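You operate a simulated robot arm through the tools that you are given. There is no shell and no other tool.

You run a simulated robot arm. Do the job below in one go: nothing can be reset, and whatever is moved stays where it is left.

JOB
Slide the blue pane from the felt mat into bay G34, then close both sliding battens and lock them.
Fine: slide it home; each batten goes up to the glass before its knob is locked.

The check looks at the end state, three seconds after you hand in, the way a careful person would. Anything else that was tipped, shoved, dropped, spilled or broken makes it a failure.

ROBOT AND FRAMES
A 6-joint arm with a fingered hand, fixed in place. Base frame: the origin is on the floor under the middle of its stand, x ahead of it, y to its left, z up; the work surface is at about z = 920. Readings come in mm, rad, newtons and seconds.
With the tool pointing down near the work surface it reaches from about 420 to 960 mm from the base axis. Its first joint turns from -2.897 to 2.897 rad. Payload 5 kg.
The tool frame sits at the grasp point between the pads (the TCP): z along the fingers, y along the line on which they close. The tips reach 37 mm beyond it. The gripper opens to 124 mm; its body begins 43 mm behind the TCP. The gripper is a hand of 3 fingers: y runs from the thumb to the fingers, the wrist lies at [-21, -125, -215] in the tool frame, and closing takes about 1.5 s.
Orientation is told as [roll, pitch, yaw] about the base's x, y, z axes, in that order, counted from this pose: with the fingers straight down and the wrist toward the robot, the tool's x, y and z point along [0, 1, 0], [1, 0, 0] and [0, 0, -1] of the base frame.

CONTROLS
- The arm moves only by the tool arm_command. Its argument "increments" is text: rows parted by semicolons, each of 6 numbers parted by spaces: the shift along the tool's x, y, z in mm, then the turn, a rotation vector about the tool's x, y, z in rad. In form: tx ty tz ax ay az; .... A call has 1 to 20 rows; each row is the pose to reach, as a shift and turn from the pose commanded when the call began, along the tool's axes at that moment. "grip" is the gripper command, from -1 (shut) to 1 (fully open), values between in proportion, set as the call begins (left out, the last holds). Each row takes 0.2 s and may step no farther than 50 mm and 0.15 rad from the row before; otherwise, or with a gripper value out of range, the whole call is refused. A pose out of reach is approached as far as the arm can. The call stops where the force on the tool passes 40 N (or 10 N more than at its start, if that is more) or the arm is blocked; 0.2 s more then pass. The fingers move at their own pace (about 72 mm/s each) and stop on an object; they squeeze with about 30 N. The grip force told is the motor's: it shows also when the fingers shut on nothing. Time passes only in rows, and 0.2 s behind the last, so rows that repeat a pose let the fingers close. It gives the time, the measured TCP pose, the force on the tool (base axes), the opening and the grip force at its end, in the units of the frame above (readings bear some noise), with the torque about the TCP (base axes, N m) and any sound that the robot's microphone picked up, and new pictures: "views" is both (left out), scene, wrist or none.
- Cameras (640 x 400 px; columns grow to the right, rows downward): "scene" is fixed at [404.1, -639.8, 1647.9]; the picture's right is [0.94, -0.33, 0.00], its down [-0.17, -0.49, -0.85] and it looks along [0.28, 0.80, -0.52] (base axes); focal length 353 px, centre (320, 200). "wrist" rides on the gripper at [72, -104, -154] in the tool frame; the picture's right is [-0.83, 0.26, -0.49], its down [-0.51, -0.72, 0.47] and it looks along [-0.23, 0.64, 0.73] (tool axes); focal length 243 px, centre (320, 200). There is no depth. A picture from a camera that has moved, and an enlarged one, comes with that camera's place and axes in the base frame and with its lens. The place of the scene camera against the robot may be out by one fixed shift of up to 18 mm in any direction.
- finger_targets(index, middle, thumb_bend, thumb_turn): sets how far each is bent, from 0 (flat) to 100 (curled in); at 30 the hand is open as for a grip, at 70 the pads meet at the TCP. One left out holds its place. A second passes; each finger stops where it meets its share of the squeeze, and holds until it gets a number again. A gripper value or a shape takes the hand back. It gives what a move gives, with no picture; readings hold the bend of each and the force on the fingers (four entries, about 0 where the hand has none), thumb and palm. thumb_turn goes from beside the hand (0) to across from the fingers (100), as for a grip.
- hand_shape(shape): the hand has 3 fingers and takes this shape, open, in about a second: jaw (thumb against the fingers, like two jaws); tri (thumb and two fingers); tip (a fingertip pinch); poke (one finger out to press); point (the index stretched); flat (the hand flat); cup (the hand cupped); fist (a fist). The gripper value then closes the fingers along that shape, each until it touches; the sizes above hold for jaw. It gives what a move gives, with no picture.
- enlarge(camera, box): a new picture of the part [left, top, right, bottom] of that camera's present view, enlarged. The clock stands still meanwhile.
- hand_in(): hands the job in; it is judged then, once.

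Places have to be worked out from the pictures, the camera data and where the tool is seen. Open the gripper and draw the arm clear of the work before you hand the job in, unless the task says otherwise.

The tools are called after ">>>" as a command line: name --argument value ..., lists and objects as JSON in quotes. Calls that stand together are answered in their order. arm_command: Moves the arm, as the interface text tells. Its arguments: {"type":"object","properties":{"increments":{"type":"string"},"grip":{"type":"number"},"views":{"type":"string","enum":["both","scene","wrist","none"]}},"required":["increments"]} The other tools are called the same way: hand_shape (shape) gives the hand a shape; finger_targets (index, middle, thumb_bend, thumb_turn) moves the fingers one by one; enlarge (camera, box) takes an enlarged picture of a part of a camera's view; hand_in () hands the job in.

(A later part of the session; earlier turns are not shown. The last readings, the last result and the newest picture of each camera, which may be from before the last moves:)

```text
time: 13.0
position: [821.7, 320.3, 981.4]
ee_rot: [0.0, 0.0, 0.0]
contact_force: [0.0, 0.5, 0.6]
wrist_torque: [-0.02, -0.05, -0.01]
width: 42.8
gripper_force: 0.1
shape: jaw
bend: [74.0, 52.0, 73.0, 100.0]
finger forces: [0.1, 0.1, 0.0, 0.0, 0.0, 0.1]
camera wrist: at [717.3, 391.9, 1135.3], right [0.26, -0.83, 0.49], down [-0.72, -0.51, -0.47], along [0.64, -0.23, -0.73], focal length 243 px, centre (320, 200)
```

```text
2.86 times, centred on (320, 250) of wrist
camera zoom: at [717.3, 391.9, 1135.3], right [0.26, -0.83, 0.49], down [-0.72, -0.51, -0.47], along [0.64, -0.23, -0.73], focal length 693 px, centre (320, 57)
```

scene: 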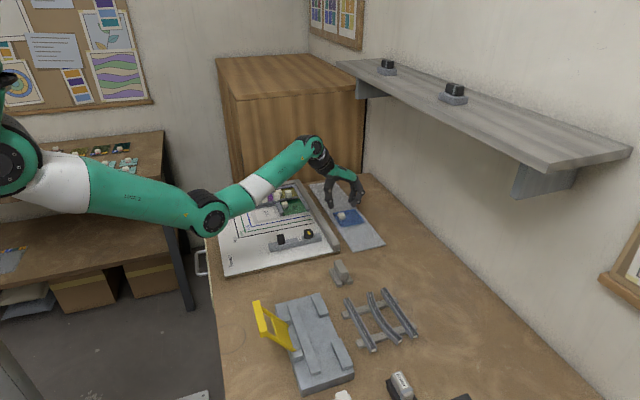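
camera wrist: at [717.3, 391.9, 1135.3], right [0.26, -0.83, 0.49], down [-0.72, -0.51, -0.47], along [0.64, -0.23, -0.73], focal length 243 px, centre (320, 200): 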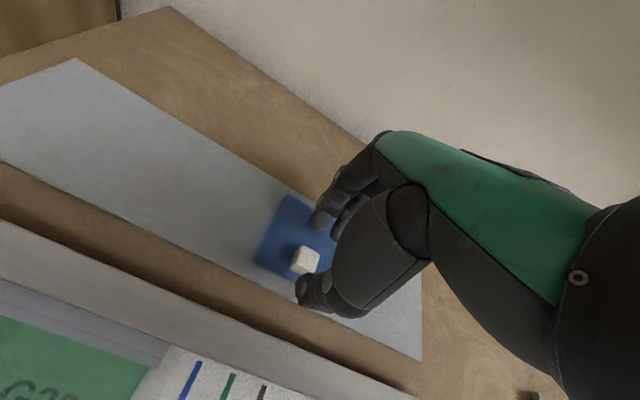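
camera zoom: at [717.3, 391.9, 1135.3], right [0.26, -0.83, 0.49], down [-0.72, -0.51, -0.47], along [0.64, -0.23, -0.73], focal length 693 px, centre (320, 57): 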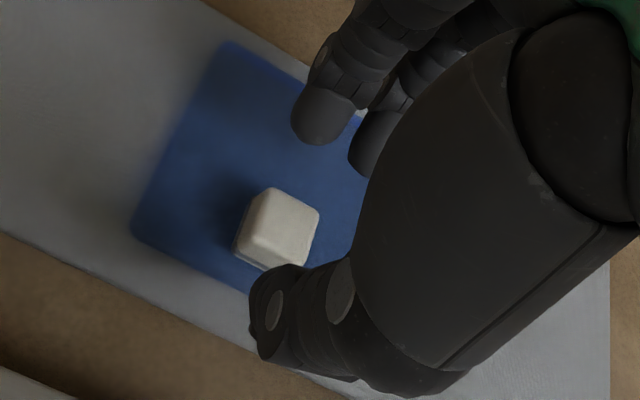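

The tips are now about 28–30 mm above the glass and centred on the knob. I'll lower in small steps and watch the force.

>>> arm_command --increments "0 0 7 0 0 0; 0 0 14 0 0 0; 0 0 14 0 0 0" --views "wrist"

>>> enlarge --camera "scene" --box '[320, 190, 370, 230]'

>>> enlarge --camera "wrist" --box '[260, 190, 380, 310]'

```text
time: 13.8
position: [821.2, 319.7, 968.0]
ee_rot: [0.0, 0.0, 0.001]
contact_force: [-0.6, 0.6, -0.2]
wrist_torque: [0.02, 0.01, 0.0]
width: 42.4
gripper_force: 0.1
shape: jaw
bend: [74.0, 52.0, 73.0, 100.0]
finger forces: [0.0, 0.1, 0.0, 0.0, 0.0, 0.0]
camera wrist: at [718.0, 392.2, 1121.2], right [0.26, -0.83, 0.49], down [-0.72, -0.51, -0.47], along [0.64, -0.23, -0.73], focal length 243 px, centre (320, 200)
```

wrist: 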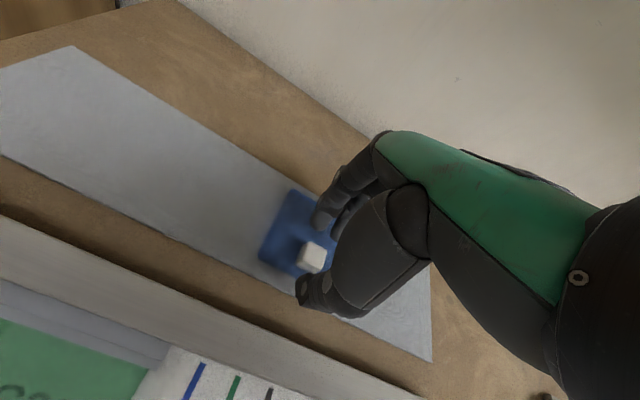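

```text
10.00 times, centred on (345, 210) of scene
camera zoom: at [404.1, -639.8, 1647.9], right [0.94, -0.33, 0.0], down [-0.17, -0.49, -0.85], along [0.28, 0.8, -0.52], focal length 3527 px, centre (70, 100)
```

zoom: 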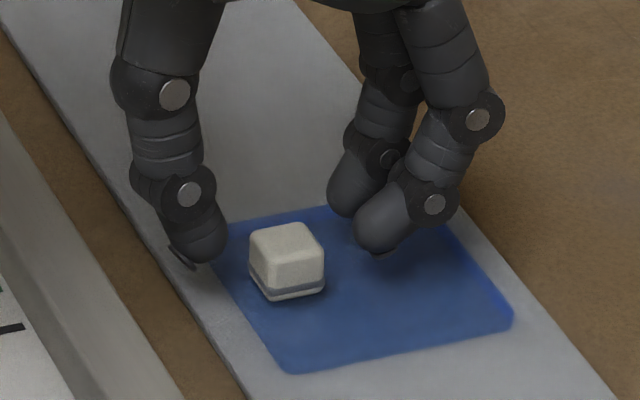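

```text
3.33 times, centred on (320, 250) of wrist
camera zoom: at [718.0, 392.2, 1121.2], right [0.26, -0.83, 0.49], down [-0.72, -0.51, -0.47], along [0.64, -0.23, -0.73], focal length 809 px, centre (320, 33)
```

zoom: 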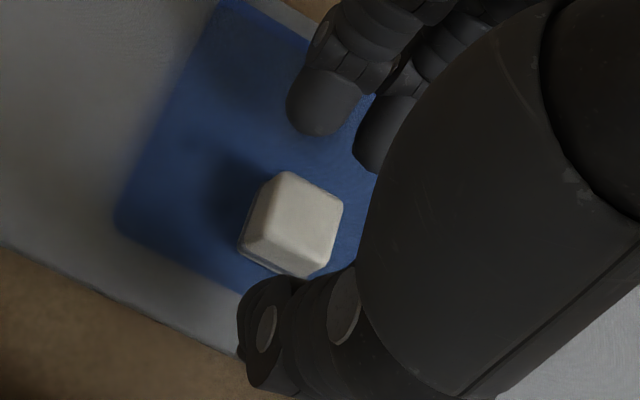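

The tips are about 16 mm above the glass. I'll lower another 10 mm, check that nothing touches, and then close.

>>> arm_command --increments "0 0 5 0 0 0; 0 0 10 0 0 0; 0 0 10 0 0 0" --views "none"

>>> enlarge --camera "scene" --box '[320, 190, 370, 230]'

```text
time: 14.6
position: [821.2, 321.2, 958.8]
ee_rot: [0.001, 0.001, -0.001]
contact_force: [0.1, -0.6, 0.6]
wrist_torque: [0.01, 0.0, 0.02]
width: 42.6
gripper_force: 0.1
shape: jaw
bend: [74.0, 52.0, 73.0, 100.0]
finger forces: [0.0, 0.0, 0.0, 0.1, 0.1, 0.0]
```

```text
10.00 times, centred on (345, 210) of scene
camera zoom: at [404.1, -639.8, 1647.9], right [0.94, -0.33, 0.0], down [-0.17, -0.49, -0.85], along [0.28, 0.8, -0.52], focal length 3527 px, centre (70, 100)
```

zoom: 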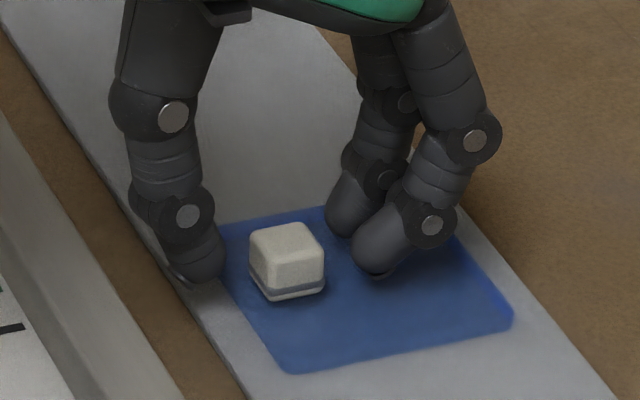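

The tips are about 7 mm above the glass, on both sides of the knob. Closing the hand on it now.

>>> arm_command --increments "0 0 0 0 0 0; 0 0 0 0 0 0; 0 0 0 0 0 0; 0 0 0 0 0 0; 0 0 0 0 0 0; 0 0 0 0 0 0" --grip -1 --views "wrist"

>>> enlarge --camera "scene" --box '[320, 190, 370, 230]'

>>> enlarge --camera "wrist" --box '[260, 190, 380, 310]'

```text
time: 16.0
position: [821.5, 319.6, 958.0]
ee_rot: [0.0, 0.001, 0.0]
contact_force: [0.0, -0.6, 0.3]
wrist_torque: [-0.01, -0.02, -0.01]
width: 17.0
gripper_force: 30.0
shape: jaw
bend: [72.0, 63.0, 74.0, 100.0]
finger forces: [17.4, 8.9, 0.0, 0.0, 26.5, 0.0]
camera wrist: at [717.8, 392.8, 1111.8], right [0.26, -0.83, 0.49], down [-0.72, -0.51, -0.47], along [0.64, -0.23, -0.73], focal length 243 px, centre (320, 200)
```

wrist: 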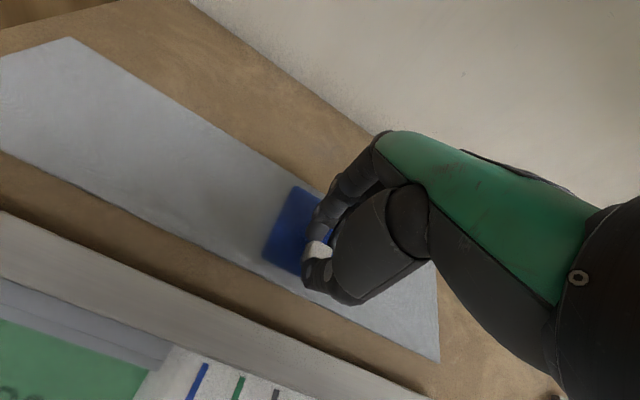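

```text
10.00 times, centred on (345, 210) of scene
camera zoom: at [404.1, -639.8, 1647.9], right [0.94, -0.33, 0.0], down [-0.17, -0.49, -0.85], along [0.28, 0.8, -0.52], focal length 3527 px, centre (70, 100)
```

zoom: 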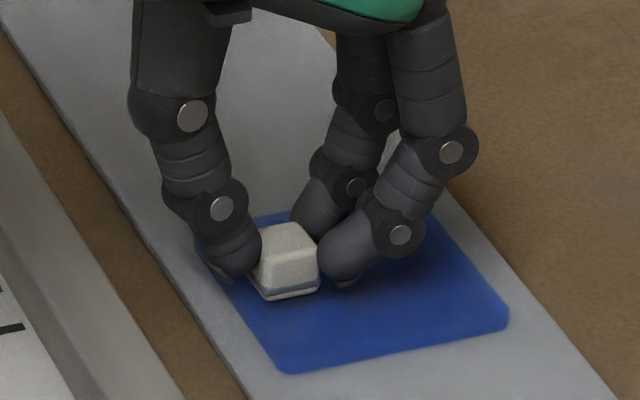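

```text
3.33 times, centred on (320, 250) of wrist
camera zoom: at [717.8, 392.8, 1111.8], right [0.26, -0.83, 0.49], down [-0.72, -0.51, -0.47], along [0.64, -0.23, -0.73], focal length 809 px, centre (320, 33)
```

zoom: 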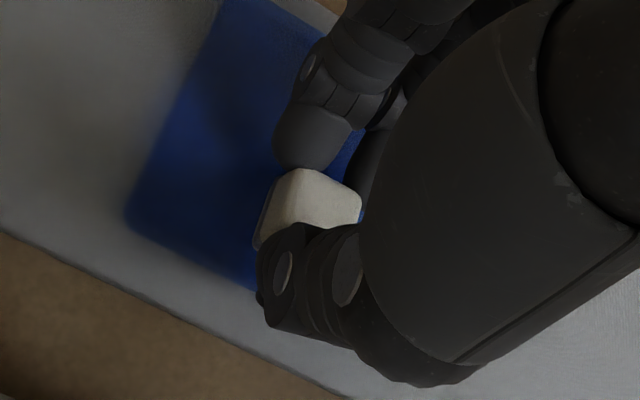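

The grip holds: 30 N, with index, middle and thumb all loaded. I'll lift slowly and check that the pane stays level.

>>> arm_command --increments "0 0 -3 0 0 0; 0 0 -8 0 0 0; 0 0 -15 0 0 0; 0 0 -15 0 0 0" --views "wrist"

>>> enlarge --camera "scene" --box '[315, 180, 375, 230]'

```text
time: 17.0
position: [820.7, 322.0, 973.0]
ee_rot: [-0.001, 0.001, 0.002]
contact_force: [-0.3, -0.4, -0.7]
wrist_torque: [-0.02, 0.05, 0.02]
width: 16.7
gripper_force: 29.9
shape: jaw
bend: [72.0, 63.0, 74.0, 100.0]
finger forces: [17.1, 9.2, 0.1, 0.0, 26.8, 0.0]
camera wrist: at [717.7, 393.2, 1126.7], right [0.26, -0.83, 0.49], down [-0.72, -0.51, -0.47], along [0.64, -0.23, -0.73], focal length 243 px, centre (320, 200)
```

wrist: 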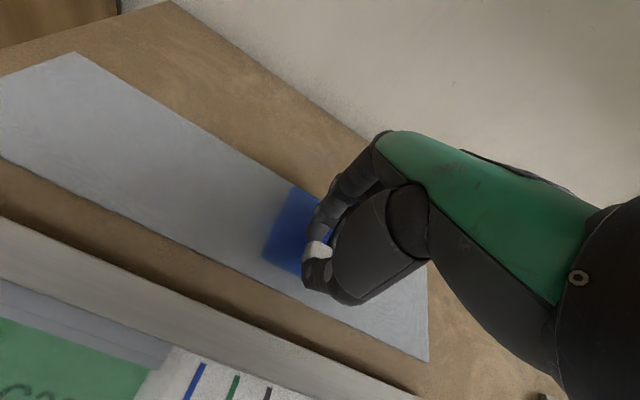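

```text
8.00 times, centred on (345, 205) of scene
camera zoom: at [404.1, -639.8, 1647.9], right [0.94, -0.33, 0.0], down [-0.17, -0.49, -0.85], along [0.28, 0.8, -0.52], focal length 2821 px, centre (120, 160)
```

zoom: 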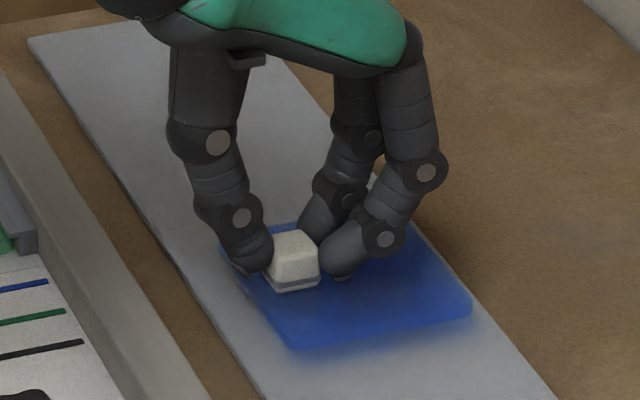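

The pane is level and held firmly. I'll raise it to TCP z≈1035, which puts its underside near 1000, and then carry it across the fence along y≈320 to x≈536.

>>> arm_command --increments "0 0 -20 0 0 0; 0 0 -40 0 0 0; 0 0 -62 0 0 0; 0 -15 -62 0 0 0; 0 -40 -62 0 0 0; 0 -70 -62 0 0 0; 0 -100 -62 0 0 0; 0 -130 -62 0 0 0; 0 -160 -62 0 0 0; 0 -190 -62 0 0 0; 0 -220 -62 0 0 0; 0 -250 -62 0 0 0; 0 -270 -62 0 0 0; 0 -284 -62 0 0 0; 0 -284 -62 0 0 0" --views "both"

>>> enlarge --camera "scene" --box '[220, 170, 320, 250]'

>>> enlarge --camera "wrist" --box '[120, 140, 400, 315]'

```text
time: 20.2
position: [536.9, 321.4, 1036.9]
ee_rot: [0.001, -0.001, 0.002]
contact_force: [-0.7, 0.0, -1.1]
wrist_torque: [-0.02, 0.03, -0.03]
width: 16.8
gripper_force: 29.8
shape: jaw
bend: [72.0, 63.0, 74.0, 100.0]
finger forces: [17.2, 9.3, 0.1, 0.1, 26.6, 0.0]
camera wrist: at [433.3, 393.1, 1190.0], right [0.26, -0.83, 0.49], down [-0.72, -0.51, -0.47], along [0.64, -0.23, -0.73], focal length 243 px, centre (320, 200)
```

scene: 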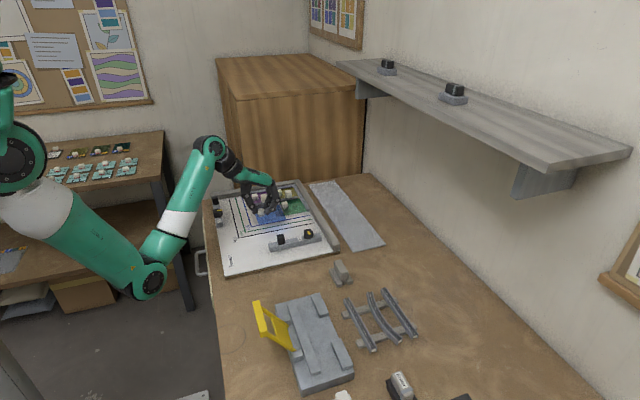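
wrist: 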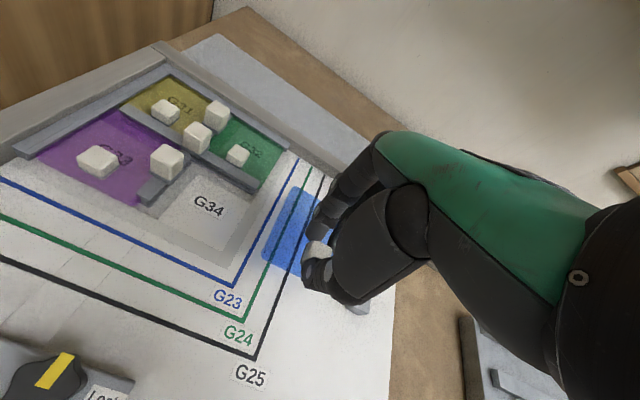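

```text
5.00 times, centred on (270, 210) of scene
camera zoom: at [404.1, -639.8, 1647.9], right [0.94, -0.33, 0.0], down [-0.17, -0.49, -0.85], along [0.28, 0.8, -0.52], focal length 1763 px, centre (570, 150)
```

zoom: 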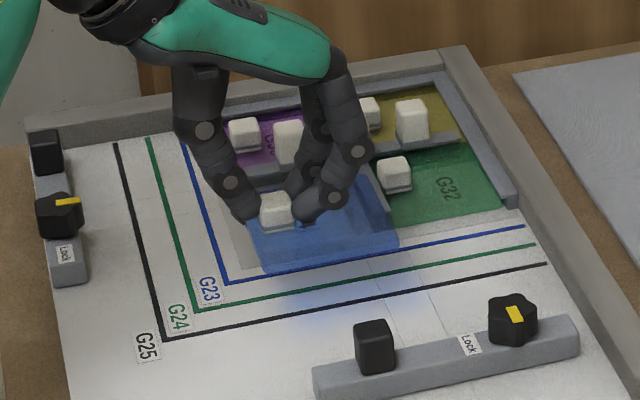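

```text
2.29 times, centred on (260, 228) of wrist
camera zoom: at [433.3, 393.1, 1190.0], right [0.26, -0.83, 0.49], down [-0.72, -0.51, -0.47], along [0.64, -0.23, -0.73], focal length 555 px, centre (457, 137)
```

zoom: 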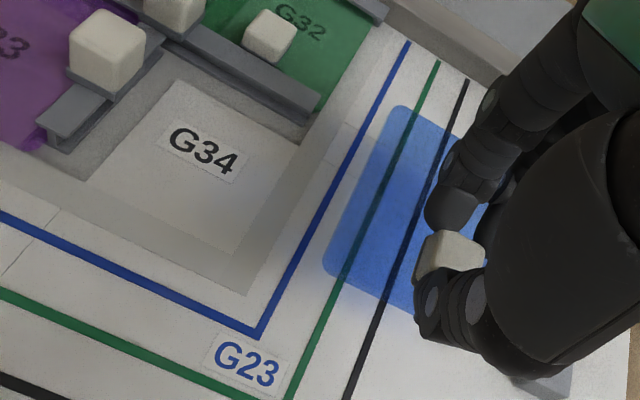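

The pane is over the board and the cames and battens are undisturbed. I'll move to staging at about (530, 414), short of both came flanges, and then descend to TCP z≈988 for a check.

>>> arm_command --increments "25 -2 0 0 0 0; 50 -4 0 0 0 0; 75 -6 0 0 0 0; 93 -7 0 0 0 0; 93 -7 15 0 0 0; 93 -7 30 0 0 0; 93 -7 48 0 0 0; 93 -7 48 0 0 0" --views "both"

>>> enlarge --camera "scene" --box '[230, 175, 310, 230]'

>>> enlarge --camera "wrist" --box '[180, 140, 380, 300]'

```text
time: 22.0
position: [529.9, 413.7, 986.0]
ee_rot: [0.0, -0.001, 0.001]
contact_force: [-0.4, -0.1, 0.0]
wrist_torque: [0.01, 0.01, 0.01]
width: 17.0
gripper_force: 29.7
shape: jaw
bend: [72.0, 63.0, 74.0, 100.0]
finger forces: [17.2, 9.2, 0.1, 0.1, 26.7, 0.1]
camera wrist: at [426.0, 486.7, 1139.6], right [0.26, -0.83, 0.49], down [-0.72, -0.51, -0.47], along [0.64, -0.23, -0.73], focal length 243 px, centre (320, 200)
```

scene: 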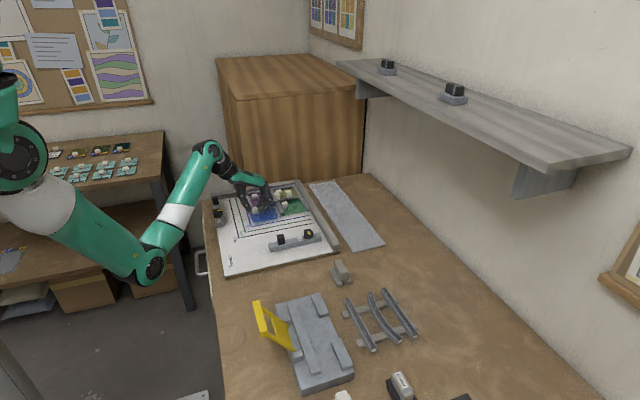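
wrist: 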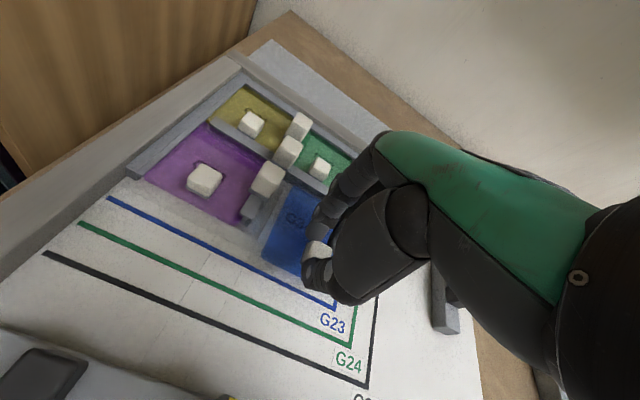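

```text
7.27 times, centred on (270, 202) of scene
camera zoom: at [404.1, -639.8, 1647.9], right [0.94, -0.33, 0.0], down [-0.17, -0.49, -0.85], along [0.28, 0.8, -0.52], focal length 2565 px, centre (684, 182)
```

zoom: 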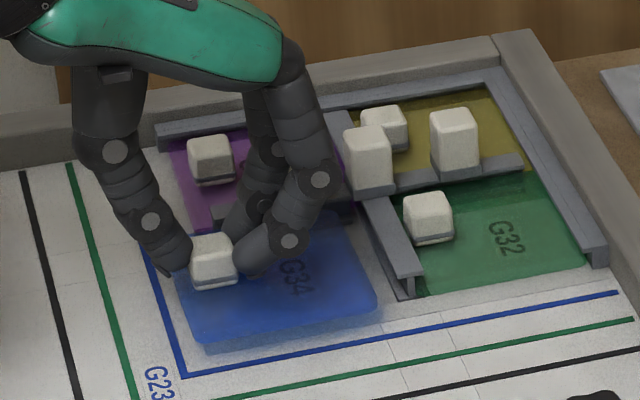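

```text
2.50 times, centred on (280, 220) of wrist
camera zoom: at [426.0, 486.7, 1139.6], right [0.26, -0.83, 0.49], down [-0.72, -0.51, -0.47], along [0.64, -0.23, -0.73], focal length 606 px, centre (420, 150)
```

zoom: 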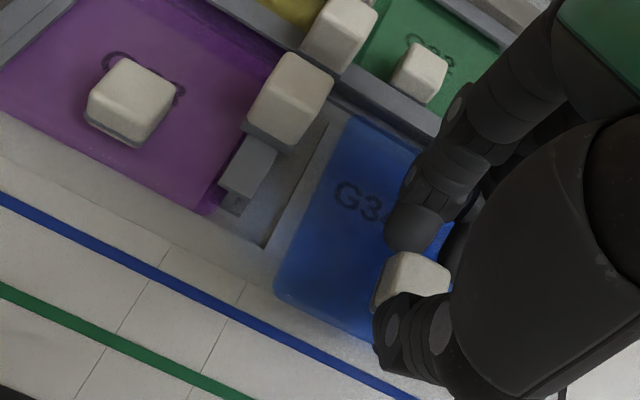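

The scene view puts the pane's +x edge about 17 mm clear of the junction came, and the +y side is clear as well. I'll lower gradually and watch for contact.

>>> arm_command --increments "0 0 3 0 0 0; 0 0 6 0 0 0; 0 0 8 0 0 0; 0 0 8 0 0 0" --views "none"

>>> enlarge --camera "scene" --box '[240, 190, 300, 230]'

```text
time: 23.0
position: [529.9, 412.9, 978.4]
ee_rot: [0.0, 0.0, -0.001]
contact_force: [0.3, 1.0, -0.2]
wrist_torque: [0.02, 0.02, -0.02]
width: 16.7
gripper_force: 30.4
shape: jaw
bend: [72.0, 63.0, 74.0, 100.0]
finger forces: [17.2, 9.4, 0.0, 0.0, 26.7, 0.0]
```

```text
10.00 times, centred on (270, 210) of scene
camera zoom: at [404.1, -639.8, 1647.9], right [0.94, -0.33, 0.0], down [-0.17, -0.49, -0.85], along [0.28, 0.8, -0.52], focal length 3527 px, centre (820, 100)
```

zoom: 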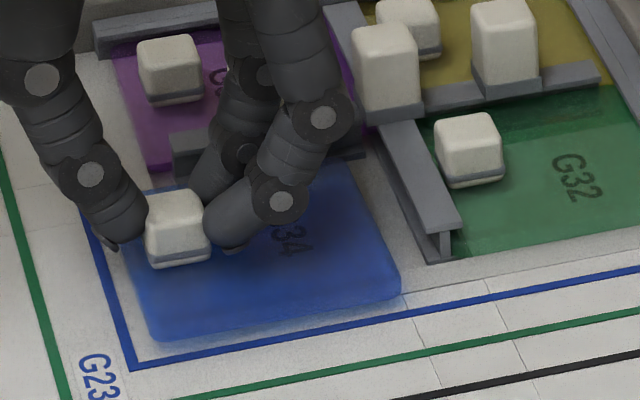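

There's no contact yet and the pane is still a few mm above the pad. I'll continue down in 2 mm steps.

>>> arm_command --increments "0 0 2 0 0 0; 0 0 4 0 0 0; 0 0 4 0 0 0" --views "none"

>>> arm_command --increments "0 0 1 0 0 0; 0 0 2 0 0 0; 0 0 2 0 0 0" --views "none"

>>> enlarge --camera "scene" --box '[240, 190, 300, 230]'

```text
time: 23.8
position: [530.0, 414.7, 974.5]
ee_rot: [-0.002, 0.0, 0.001]
contact_force: [-1.0, 0.0, -1.4]
wrist_torque: [-0.02, 0.04, -0.01]
width: 16.9
gripper_force: 29.6
shape: jaw
bend: [72.0, 63.0, 74.0, 100.0]
finger forces: [17.2, 9.3, 0.1, 0.0, 26.8, 0.0]
```

```text
time: 24.6
position: [530.0, 413.2, 971.8]
ee_rot: [0.001, 0.002, 0.0]
contact_force: [-0.5, 0.1, -0.8]
wrist_torque: [-0.03, 0.02, 0.0]
width: 17.1
gripper_force: 30.0
shape: jaw
bend: [72.0, 63.0, 74.0, 100.0]
finger forces: [17.2, 9.3, 0.0, 0.0, 26.8, 0.0]
```

```text
10.00 times, centred on (270, 210) of scene
camera zoom: at [404.1, -639.8, 1647.9], right [0.94, -0.33, 0.0], down [-0.17, -0.49, -0.85], along [0.28, 0.8, -0.52], focal length 3527 px, centre (820, 100)
```

zoom: 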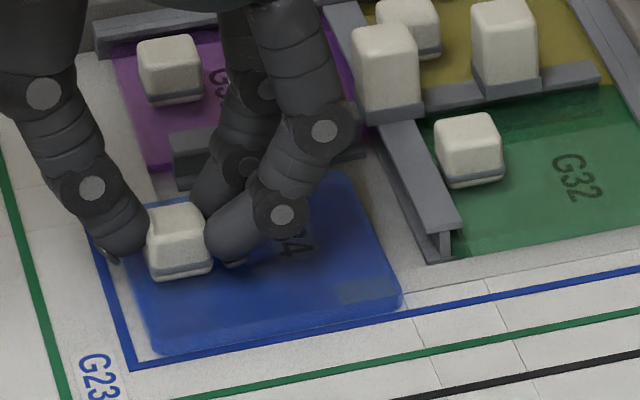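

The pane is nearly down and there's still no contact force. I'll continue 1 mm at a time.

>>> arm_command --increments "0 0 1 0 0 0; 0 0 1.5 0 0 0; 0 0 1.5 0 0 0" --views "none"

>>> arm_command --increments "0 0 1 0 0 0; 0 0 1.5 0 0 0; 0 0 1.5 0 0 0" --views "none"

>>> enlarge --camera "scene" --box '[245, 190, 295, 225]'

```text
time: 25.4
position: [529.0, 413.1, 971.4]
ee_rot: [0.001, 0.002, 0.001]
contact_force: [0.4, -0.5, 4.4]
wrist_torque: [-0.02, -0.07, -0.01]
width: 16.8
gripper_force: 30.1
shape: jaw
bend: [72.0, 63.0, 74.0, 100.0]
finger forces: [17.5, 9.5, 0.1, 0.0, 27.6, 0.0]
```

```text
time: 26.2
position: [530.1, 413.4, 971.6]
ee_rot: [0.002, 0.0, 0.0]
contact_force: [-2.4, -0.6, 10.4]
wrist_torque: [-0.04, 0.03, -0.02]
width: 17.1
gripper_force: 30.4
shape: jaw
bend: [72.0, 63.0, 74.0, 100.0]
finger forces: [18.1, 9.8, 0.0, 0.1, 30.2, 0.0]
```

```text
11.43 times, centred on (270, 208) of scene
camera zoom: at [404.1, -639.8, 1647.9], right [0.94, -0.33, 0.0], down [-0.17, -0.49, -0.85], along [0.28, 0.8, -0.52], focal length 4031 px, centre (891, 114)
```

zoom: 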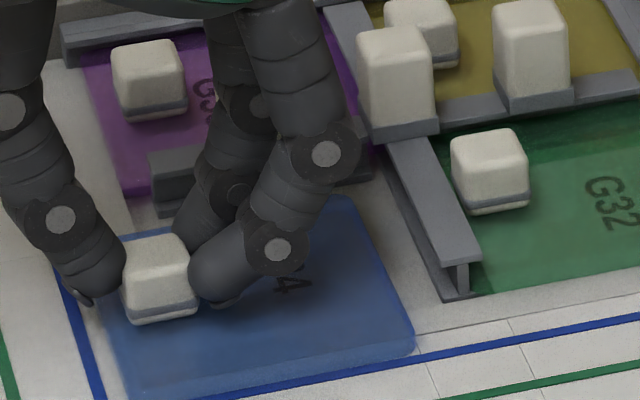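

Contact at TCP z≈971.3, about 10 N. I'll back off 1.5 mm so the pane slides lightly, and take close views of the gaps to the cames.

>>> arm_command --increments "0 0 -1.5 0 0 0; 0 0 -1.5 0 0 0" --views "wrist"

>>> enlarge --camera "wrist" --box '[230, 150, 340, 260]'

>>> enlarge --camera "scene" --box '[260, 195, 290, 220]'

```text
time: 26.8
position: [529.7, 413.0, 972.4]
ee_rot: [0.0, 0.0, 0.0]
contact_force: [-1.2, 0.5, 3.7]
wrist_torque: [0.02, -0.05, 0.0]
width: 16.9
gripper_force: 29.5
shape: jaw
bend: [72.0, 63.0, 74.0, 100.0]
finger forces: [18.2, 9.6, 0.0, 0.0, 28.7, 0.0]
camera wrist: at [426.5, 485.6, 1125.1], right [0.26, -0.83, 0.49], down [-0.72, -0.51, -0.47], along [0.64, -0.23, -0.73], focal length 243 px, centre (320, 200)
```

wrist: 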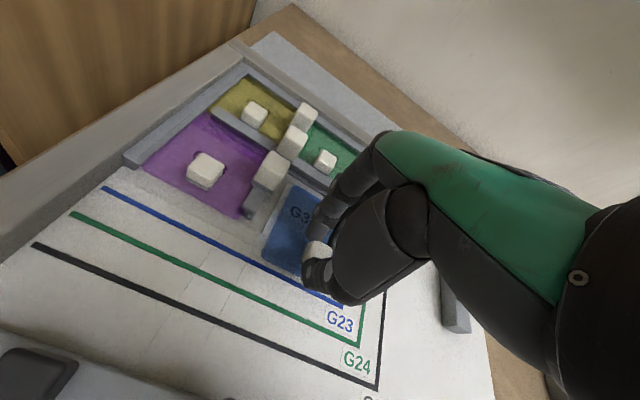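

```text
3.64 times, centred on (285, 205) of wrist
camera zoom: at [426.5, 485.6, 1125.1], right [0.26, -0.83, 0.49], down [-0.72, -0.51, -0.47], along [0.64, -0.23, -0.73], focal length 882 px, centre (447, 182)
```

zoom: 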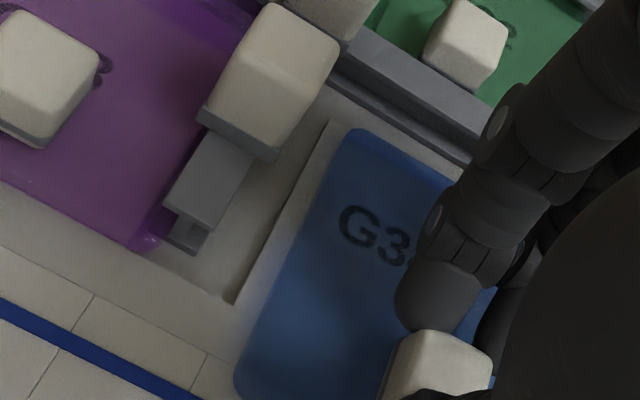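

```text
16.00 times, centred on (275, 208) of scene
camera zoom: at [404.1, -639.8, 1647.9], right [0.94, -0.33, 0.0], down [-0.17, -0.49, -0.85], along [0.28, 0.8, -0.52], focal length 5643 px, centre (1040, 80)
```

zoom: 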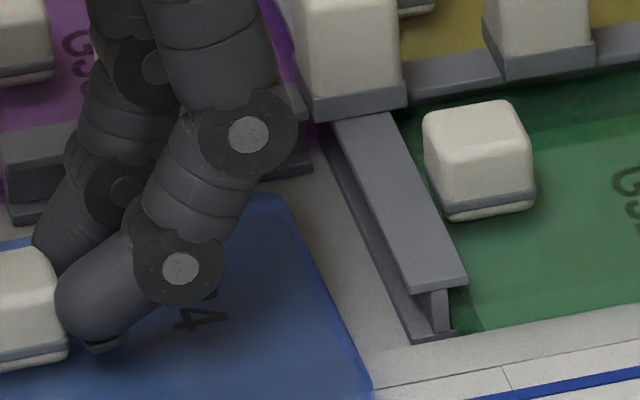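

The gaps to the flange edges are about 15 mm in x and 13 mm in y. I'll lift the pane about 1 mm so it clears the lower flanges, slide 9 mm diagonally, and look.

>>> arm_command --increments "0 0 -1.5 0 0 0; 3 3 -1.5 0 0 0; 6 6 -1.5 0 0 0; 9 9 -1.5 0 0 0; 9 9 -1.5 0 0 0" --views "wrist"

>>> enlarge --camera "wrist" --box '[230, 150, 340, 260]'

>>> enlarge --camera "scene" --box '[260, 195, 290, 220]'

```text
time: 28.0
position: [539.8, 422.2, 973.2]
ee_rot: [0.001, 0.001, 0.0]
contact_force: [-0.1, 0.6, -0.8]
wrist_torque: [0.01, 0.04, -0.01]
width: 17.2
gripper_force: 29.7
shape: jaw
bend: [72.0, 63.0, 74.0, 100.0]
finger forces: [18.1, 9.6, 0.0, 0.0, 27.8, 0.1]
camera wrist: at [435.6, 494.6, 1126.6], right [0.26, -0.83, 0.49], down [-0.72, -0.51, -0.47], along [0.64, -0.23, -0.73], focal length 243 px, centre (320, 200)
```

wrist: 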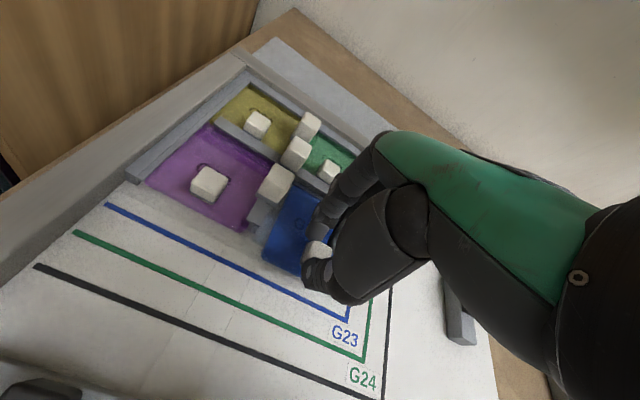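

```text
3.64 times, centred on (285, 205) of wrist
camera zoom: at [435.6, 494.6, 1126.6], right [0.26, -0.83, 0.49], down [-0.72, -0.51, -0.47], along [0.64, -0.23, -0.73], focal length 882 px, centre (447, 182)
```

zoom: 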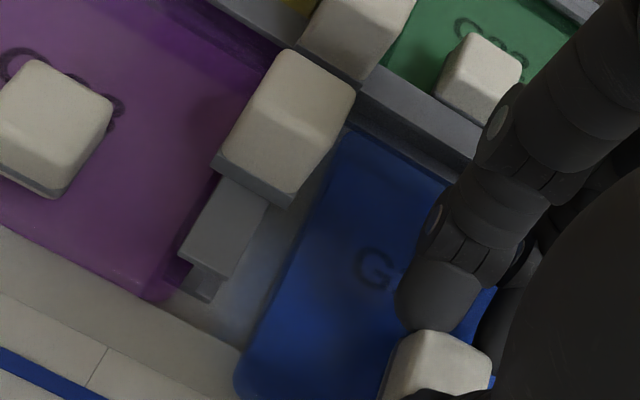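

```text
16.00 times, centred on (275, 208) of scene
camera zoom: at [404.1, -639.8, 1647.9], right [0.94, -0.33, 0.0], down [-0.17, -0.49, -0.85], along [0.28, 0.8, -0.52], focal length 5643 px, centre (1040, 80)
```

zoom: 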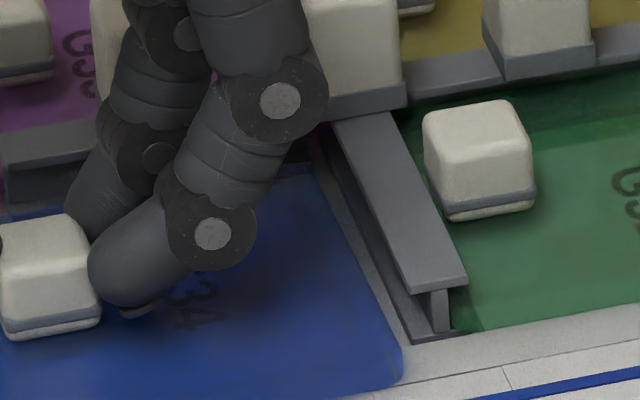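

The pane edges are about 5–6 mm from the flange edges on both sides and look level with the channels. I'll slide another 6 mm diagonally in small rows and check the force.

>>> arm_command --increments "2 2 0 0 0 0; 4 4 0 0 0 0; 6 6 0 0 0 0; 6 6 0 0 0 0" --views "wrist"

>>> enlarge --camera "wrist" --box '[230, 150, 340, 260]'

>>> enlarge --camera "scene" --box '[260, 195, 290, 220]'

```text
time: 29.0
position: [545.1, 427.5, 974.1]
ee_rot: [-0.001, -0.001, 0.001]
contact_force: [-0.8, -0.2, -0.7]
wrist_torque: [-0.01, -0.01, 0.01]
width: 17.4
gripper_force: 30.2
shape: jaw
bend: [72.0, 63.0, 74.0, 100.0]
finger forces: [18.0, 9.6, 0.0, 0.0, 27.8, 0.0]
camera wrist: at [441.3, 500.1, 1126.6], right [0.26, -0.83, 0.49], down [-0.72, -0.51, -0.47], along [0.64, -0.23, -0.73], focal length 243 px, centre (320, 200)
```

wrist: 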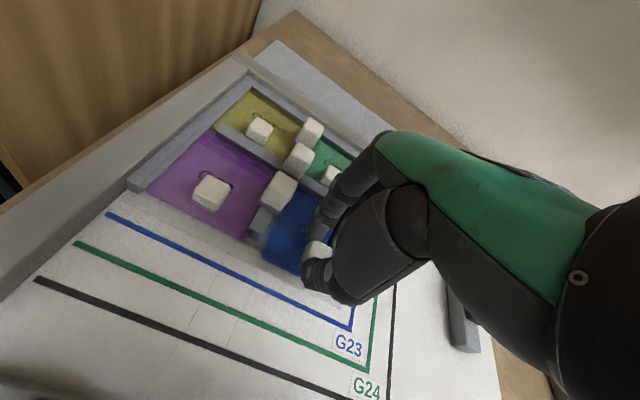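

```text
3.64 times, centred on (285, 205) of wrist
camera zoom: at [441.3, 500.1, 1126.6], right [0.26, -0.83, 0.49], down [-0.72, -0.51, -0.47], along [0.64, -0.23, -0.73], focal length 882 px, centre (447, 182)
```

zoom: 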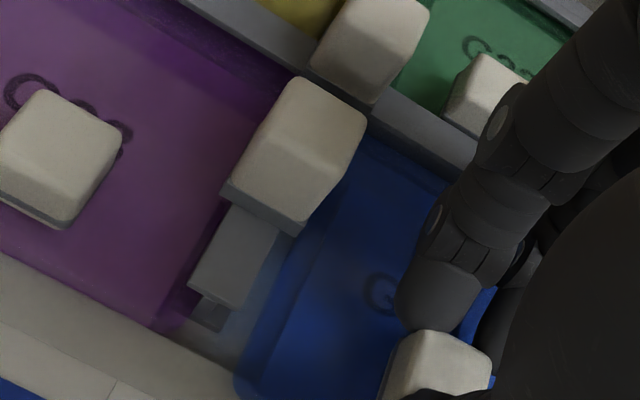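

```text
16.00 times, centred on (275, 208) of scene
camera zoom: at [404.1, -639.8, 1647.9], right [0.94, -0.33, 0.0], down [-0.17, -0.49, -0.85], along [0.28, 0.8, -0.52], focal length 5643 px, centre (1040, 80)
```

zoom: 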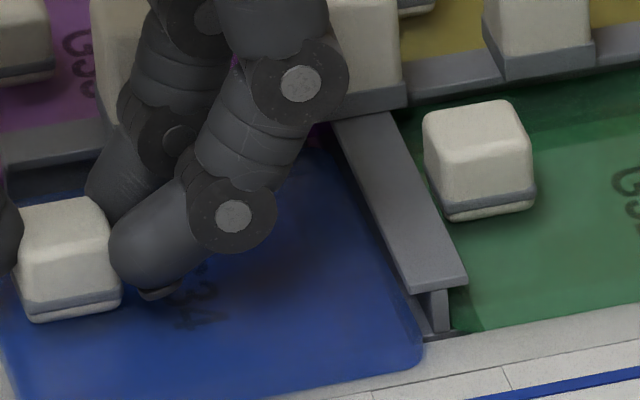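

There's no contact force, and the pane is passing over the lower flanges and starting under the upper ones. I'll carry on 3 mm more.

>>> arm_command --increments "1 1 0 0 0 0; 2 2 0 0 0 0; 3 3 0 0 0 0; 3 3 0 0 0 0" --views "wrist"

>>> enlarge --camera "wrist" --box '[230, 150, 340, 260]'

>>> enlarge --camera "scene" --box '[260, 195, 290, 220]'

```text
time: 30.0
position: [547.6, 431.2, 973.1]
ee_rot: [0.0, 0.0, 0.002]
contact_force: [0.2, -0.1, -1.3]
wrist_torque: [-0.02, 0.04, 0.0]
width: 17.0
gripper_force: 29.8
shape: jaw
bend: [72.0, 63.0, 74.0, 100.0]
finger forces: [18.1, 9.5, 0.0, 0.0, 27.6, 0.0]
camera wrist: at [444.2, 503.4, 1126.7], right [0.26, -0.83, 0.49], down [-0.72, -0.51, -0.47], along [0.64, -0.23, -0.73], focal length 243 px, centre (320, 200)
```

wrist: 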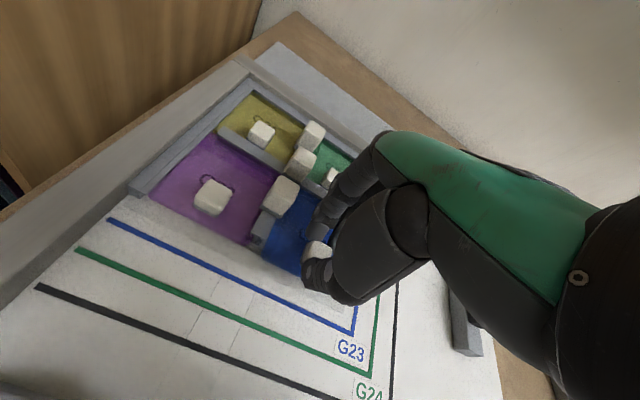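

```text
3.64 times, centred on (285, 205) of wrist
camera zoom: at [444.2, 503.4, 1126.7], right [0.26, -0.83, 0.49], down [-0.72, -0.51, -0.47], along [0.64, -0.23, -0.73], focal length 882 px, centre (447, 182)
```

zoom: 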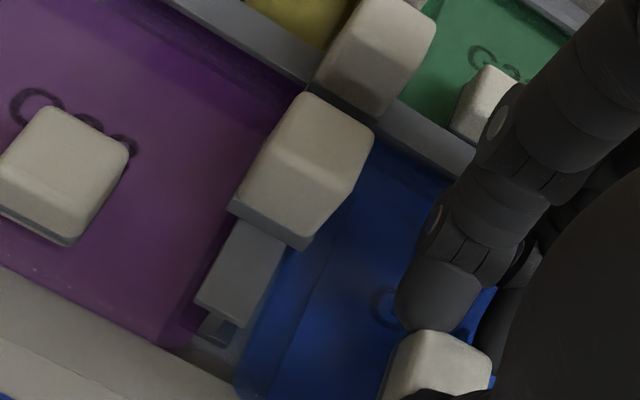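

```text
16.00 times, centred on (275, 208) of scene
camera zoom: at [404.1, -639.8, 1647.9], right [0.94, -0.33, 0.0], down [-0.17, -0.49, -0.85], along [0.28, 0.8, -0.52], focal length 5643 px, centre (1040, 80)
```

zoom: 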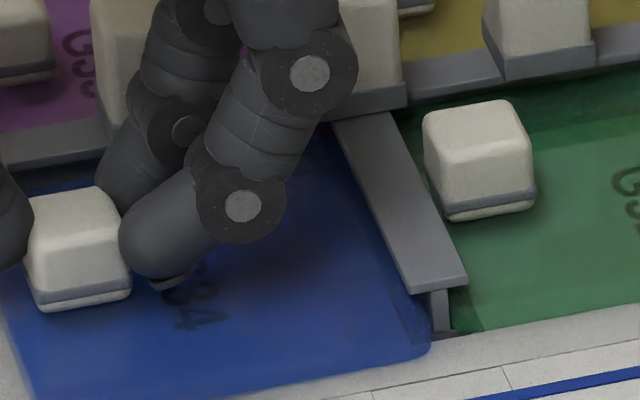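

The force is still clear. The blue pane's near edge still sits several mm short of the green pane's line, so there's travel left. I'll continue 2 mm at a time.

>>> arm_command --increments "1 1 0 0 0 0; 2 2 0 0 0 0; 2 2 0 0 0 0" --views "none"

>>> arm_command --increments "1 1 0 0 0 0; 1.5 1.5 0 0 0 0; 1.5 1.5 0 0 0 0" --views "wrist"

>>> enlarge --camera "scene" --box '[260, 195, 290, 220]'

```text
time: 30.8
position: [550.1, 433.2, 973.5]
ee_rot: [-0.001, 0.002, -0.001]
contact_force: [-1.7, 0.5, -0.5]
wrist_torque: [0.01, 0.09, -0.01]
width: 17.0
gripper_force: 30.0
shape: jaw
bend: [72.0, 63.0, 74.0, 100.0]
finger forces: [18.0, 8.8, 0.1, 0.1, 28.6, 0.0]
```

```text
time: 31.6
position: [549.6, 434.6, 973.6]
ee_rot: [0.001, 0.0, 0.001]
contact_force: [-8.4, -2.0, -0.4]
wrist_torque: [-0.07, 0.32, -0.11]
width: 16.9
gripper_force: 29.9
shape: jaw
bend: [72.0, 63.0, 74.0, 100.0]
finger forces: [16.4, 8.3, 0.1, 0.0, 32.6, 0.0]
camera wrist: at [447.6, 506.8, 1126.9], right [0.26, -0.83, 0.49], down [-0.72, -0.51, -0.47], along [0.64, -0.23, -0.73], focal length 243 px, centre (320, 200)
```

wrist: 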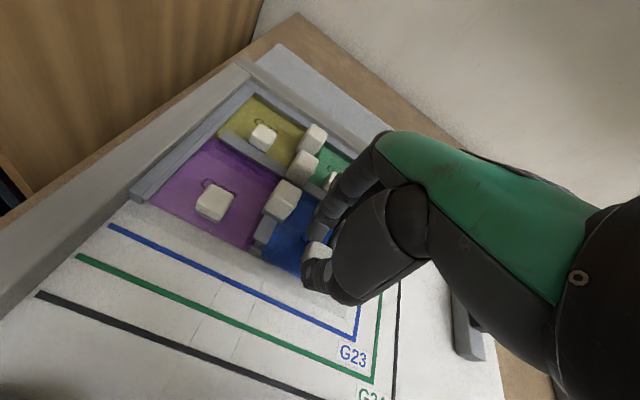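

```text
16.00 times, centred on (275, 208) of scene
camera zoom: at [404.1, -639.8, 1647.9], right [0.94, -0.33, 0.0], down [-0.17, -0.49, -0.85], along [0.28, 0.8, -0.52], focal length 5643 px, centre (1040, 80)
```

zoom: 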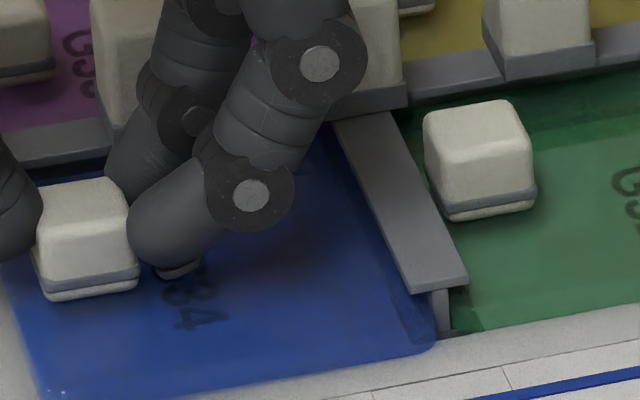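

Contact in x at about −8 N: the +x edge has reached the web. I'll ease x back slightly and continue in +y only.

>>> arm_command --increments "0 -1 0 0 0 0; 1 -1 0 0 0 0; 2 -1 0 0 0 0; 2 -1 0 0 0 0" --views "none"

>>> arm_command --increments "1 0 0 0 0 0; 1.5 0 0 0 0 0; 1.5 0 0 0 0 0" --views "none"

>>> enlarge --camera "scene" --box '[260, 195, 290, 220]'

```text
time: 32.6
position: [551.2, 438.2, 972.6]
ee_rot: [0.001, 0.0, -0.001]
contact_force: [-0.9, -0.2, -0.9]
wrist_torque: [0.01, 0.05, -0.07]
width: 17.2
gripper_force: 30.0
shape: jaw
bend: [72.0, 63.0, 74.0, 100.0]
finger forces: [18.7, 9.7, 0.1, 0.0, 29.4, 0.1]
```

```text
time: 33.4
position: [549.9, 438.1, 974.0]
ee_rot: [-0.001, 0.001, 0.001]
contact_force: [-0.3, 0.3, -0.6]
wrist_torque: [-0.01, 0.01, 0.0]
width: 16.9
gripper_force: 29.7
shape: jaw
bend: [72.0, 63.0, 74.0, 100.0]
finger forces: [18.8, 10.1, 0.0, 0.1, 29.0, 0.0]
```

```text
16.00 times, centred on (275, 208) of scene
camera zoom: at [404.1, -639.8, 1647.9], right [0.94, -0.33, 0.0], down [-0.17, -0.49, -0.85], along [0.28, 0.8, -0.52], focal length 5643 px, centre (1040, 80)
```

zoom: 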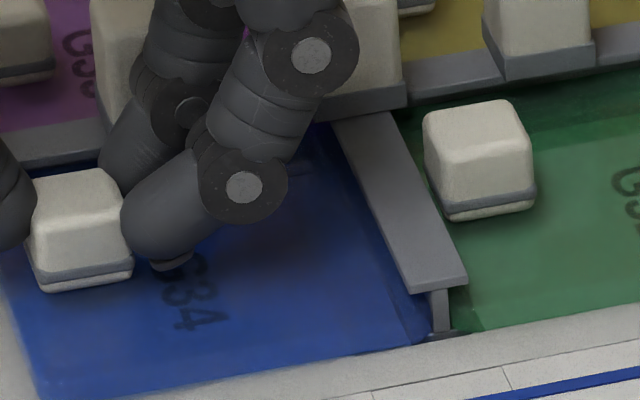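

No y contact yet. By the green pane's edge line about 2–3 mm remain, so I'll continue in +y.

>>> arm_command --increments "0.7 0 0 0 0 0; 1.4 0 0 0 0 0; 1.4 0 0 0 0 0" --views "none"

>>> arm_command --increments "0.6 0 0 0 0 0; 1.2 0 0 0 0 0; 1.2 0 0 0 0 0" --views "wrist"

>>> enlarge --camera "scene" --box '[260, 195, 290, 220]'

>>> enlarge --camera "wrist" --box '[230, 150, 340, 260]'

```text
time: 34.2
position: [550.1, 439.2, 972.9]
ee_rot: [0.0, 0.0, -0.001]
contact_force: [-0.7, -3.1, 0.3]
wrist_torque: [-0.12, 0.03, -0.09]
width: 17.1
gripper_force: 30.3
shape: jaw
bend: [72.0, 63.0, 74.0, 100.0]
finger forces: [18.8, 10.0, 0.1, 0.0, 29.1, 0.0]
```

```text
time: 35.0
position: [551.2, 440.8, 974.1]
ee_rot: [-0.002, 0.0, 0.0]
contact_force: [-3.5, -9.9, 2.1]
wrist_torque: [-0.33, 0.12, -0.1]
width: 17.0
gripper_force: 29.2
shape: jaw
bend: [72.0, 63.0, 74.0, 100.0]
finger forces: [17.9, 10.8, 0.0, 0.0, 31.0, 0.0]
camera wrist: at [447.2, 512.8, 1126.8], right [0.26, -0.83, 0.49], down [-0.72, -0.51, -0.47], along [0.64, -0.23, -0.73], focal length 243 px, centre (320, 200)
```

wrist: 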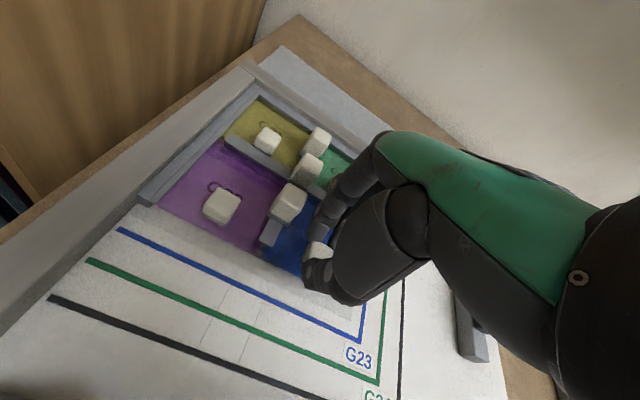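

```text
16.00 times, centred on (275, 208) of scene
camera zoom: at [404.1, -639.8, 1647.9], right [0.94, -0.33, 0.0], down [-0.17, -0.49, -0.85], along [0.28, 0.8, -0.52], focal length 5643 px, centre (1040, 80)
```

zoom: 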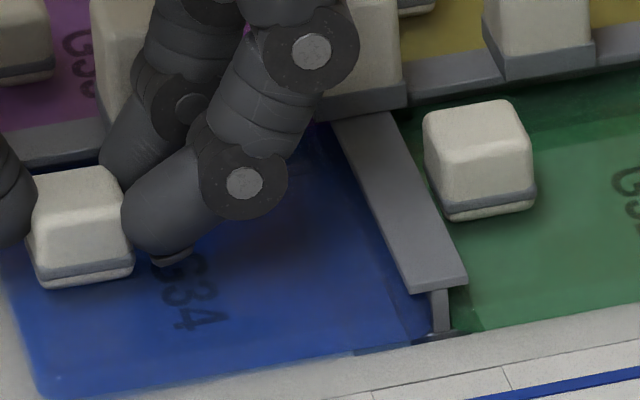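

```text
3.64 times, centred on (285, 205) of wrist
camera zoom: at [447.2, 512.8, 1126.8], right [0.26, -0.83, 0.49], down [-0.72, -0.51, -0.47], along [0.64, -0.23, -0.73], focal length 882 px, centre (447, 182)
```

zoom: 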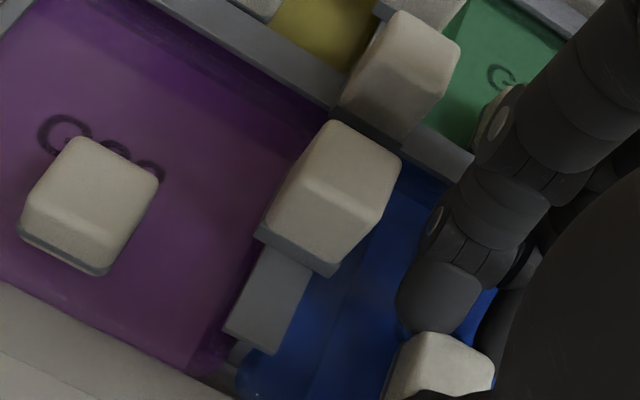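

Contact in +y as well, at about −10 N, and the near edge lines up with the green pane. I'll press x home again, ease y, and lower the pane onto its seat.

>>> arm_command --increments "-0.4 0.6 0 0 0 0; -0.4 1.0 0.5 0 0 0; -0.4 1.0 1.2 0 0 0; -0.4 1.0 1.2 0 0 0" --views "none"

>>> arm_command --increments "0 0 0.8 0 0 0; 0 0 1.2 0 0 0; 0 0 1.2 0 0 0" --views "none"

>>> enlarge --camera "scene" --box '[245, 190, 295, 225]'

```text
time: 36.0
position: [550.5, 439.9, 972.5]
ee_rot: [-0.001, 0.0, 0.001]
contact_force: [-8.7, -8.1, 3.0]
wrist_torque: [-0.21, 0.24, -0.11]
width: 16.7
gripper_force: 29.9
shape: jaw
bend: [72.0, 63.0, 74.0, 100.0]
finger forces: [16.7, 9.4, 0.0, 0.0, 33.5, 0.1]
```

```text
time: 36.8
position: [552.0, 440.5, 971.7]
ee_rot: [0.0, -0.002, 0.001]
contact_force: [-11.0, -8.9, 7.6]
wrist_torque: [-0.26, 0.29, -0.11]
width: 16.9
gripper_force: 30.2
shape: jaw
bend: [72.0, 64.0, 74.0, 100.0]
finger forces: [16.0, 8.8, 0.0, 0.1, 34.9, 0.0]
```

```text
11.43 times, centred on (270, 208) of scene
camera zoom: at [404.1, -639.8, 1647.9], right [0.94, -0.33, 0.0], down [-0.17, -0.49, -0.85], along [0.28, 0.8, -0.52], focal length 4031 px, centre (891, 114)
```

zoom: 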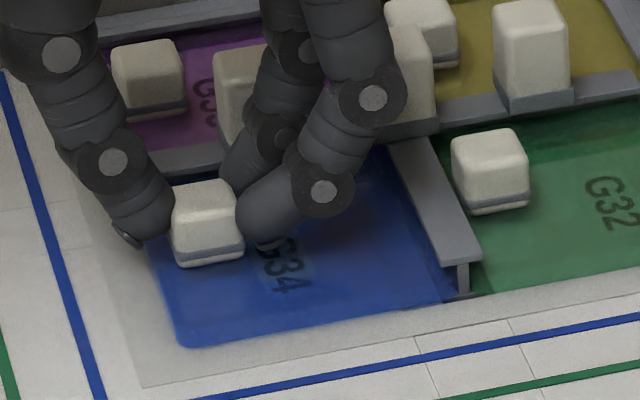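

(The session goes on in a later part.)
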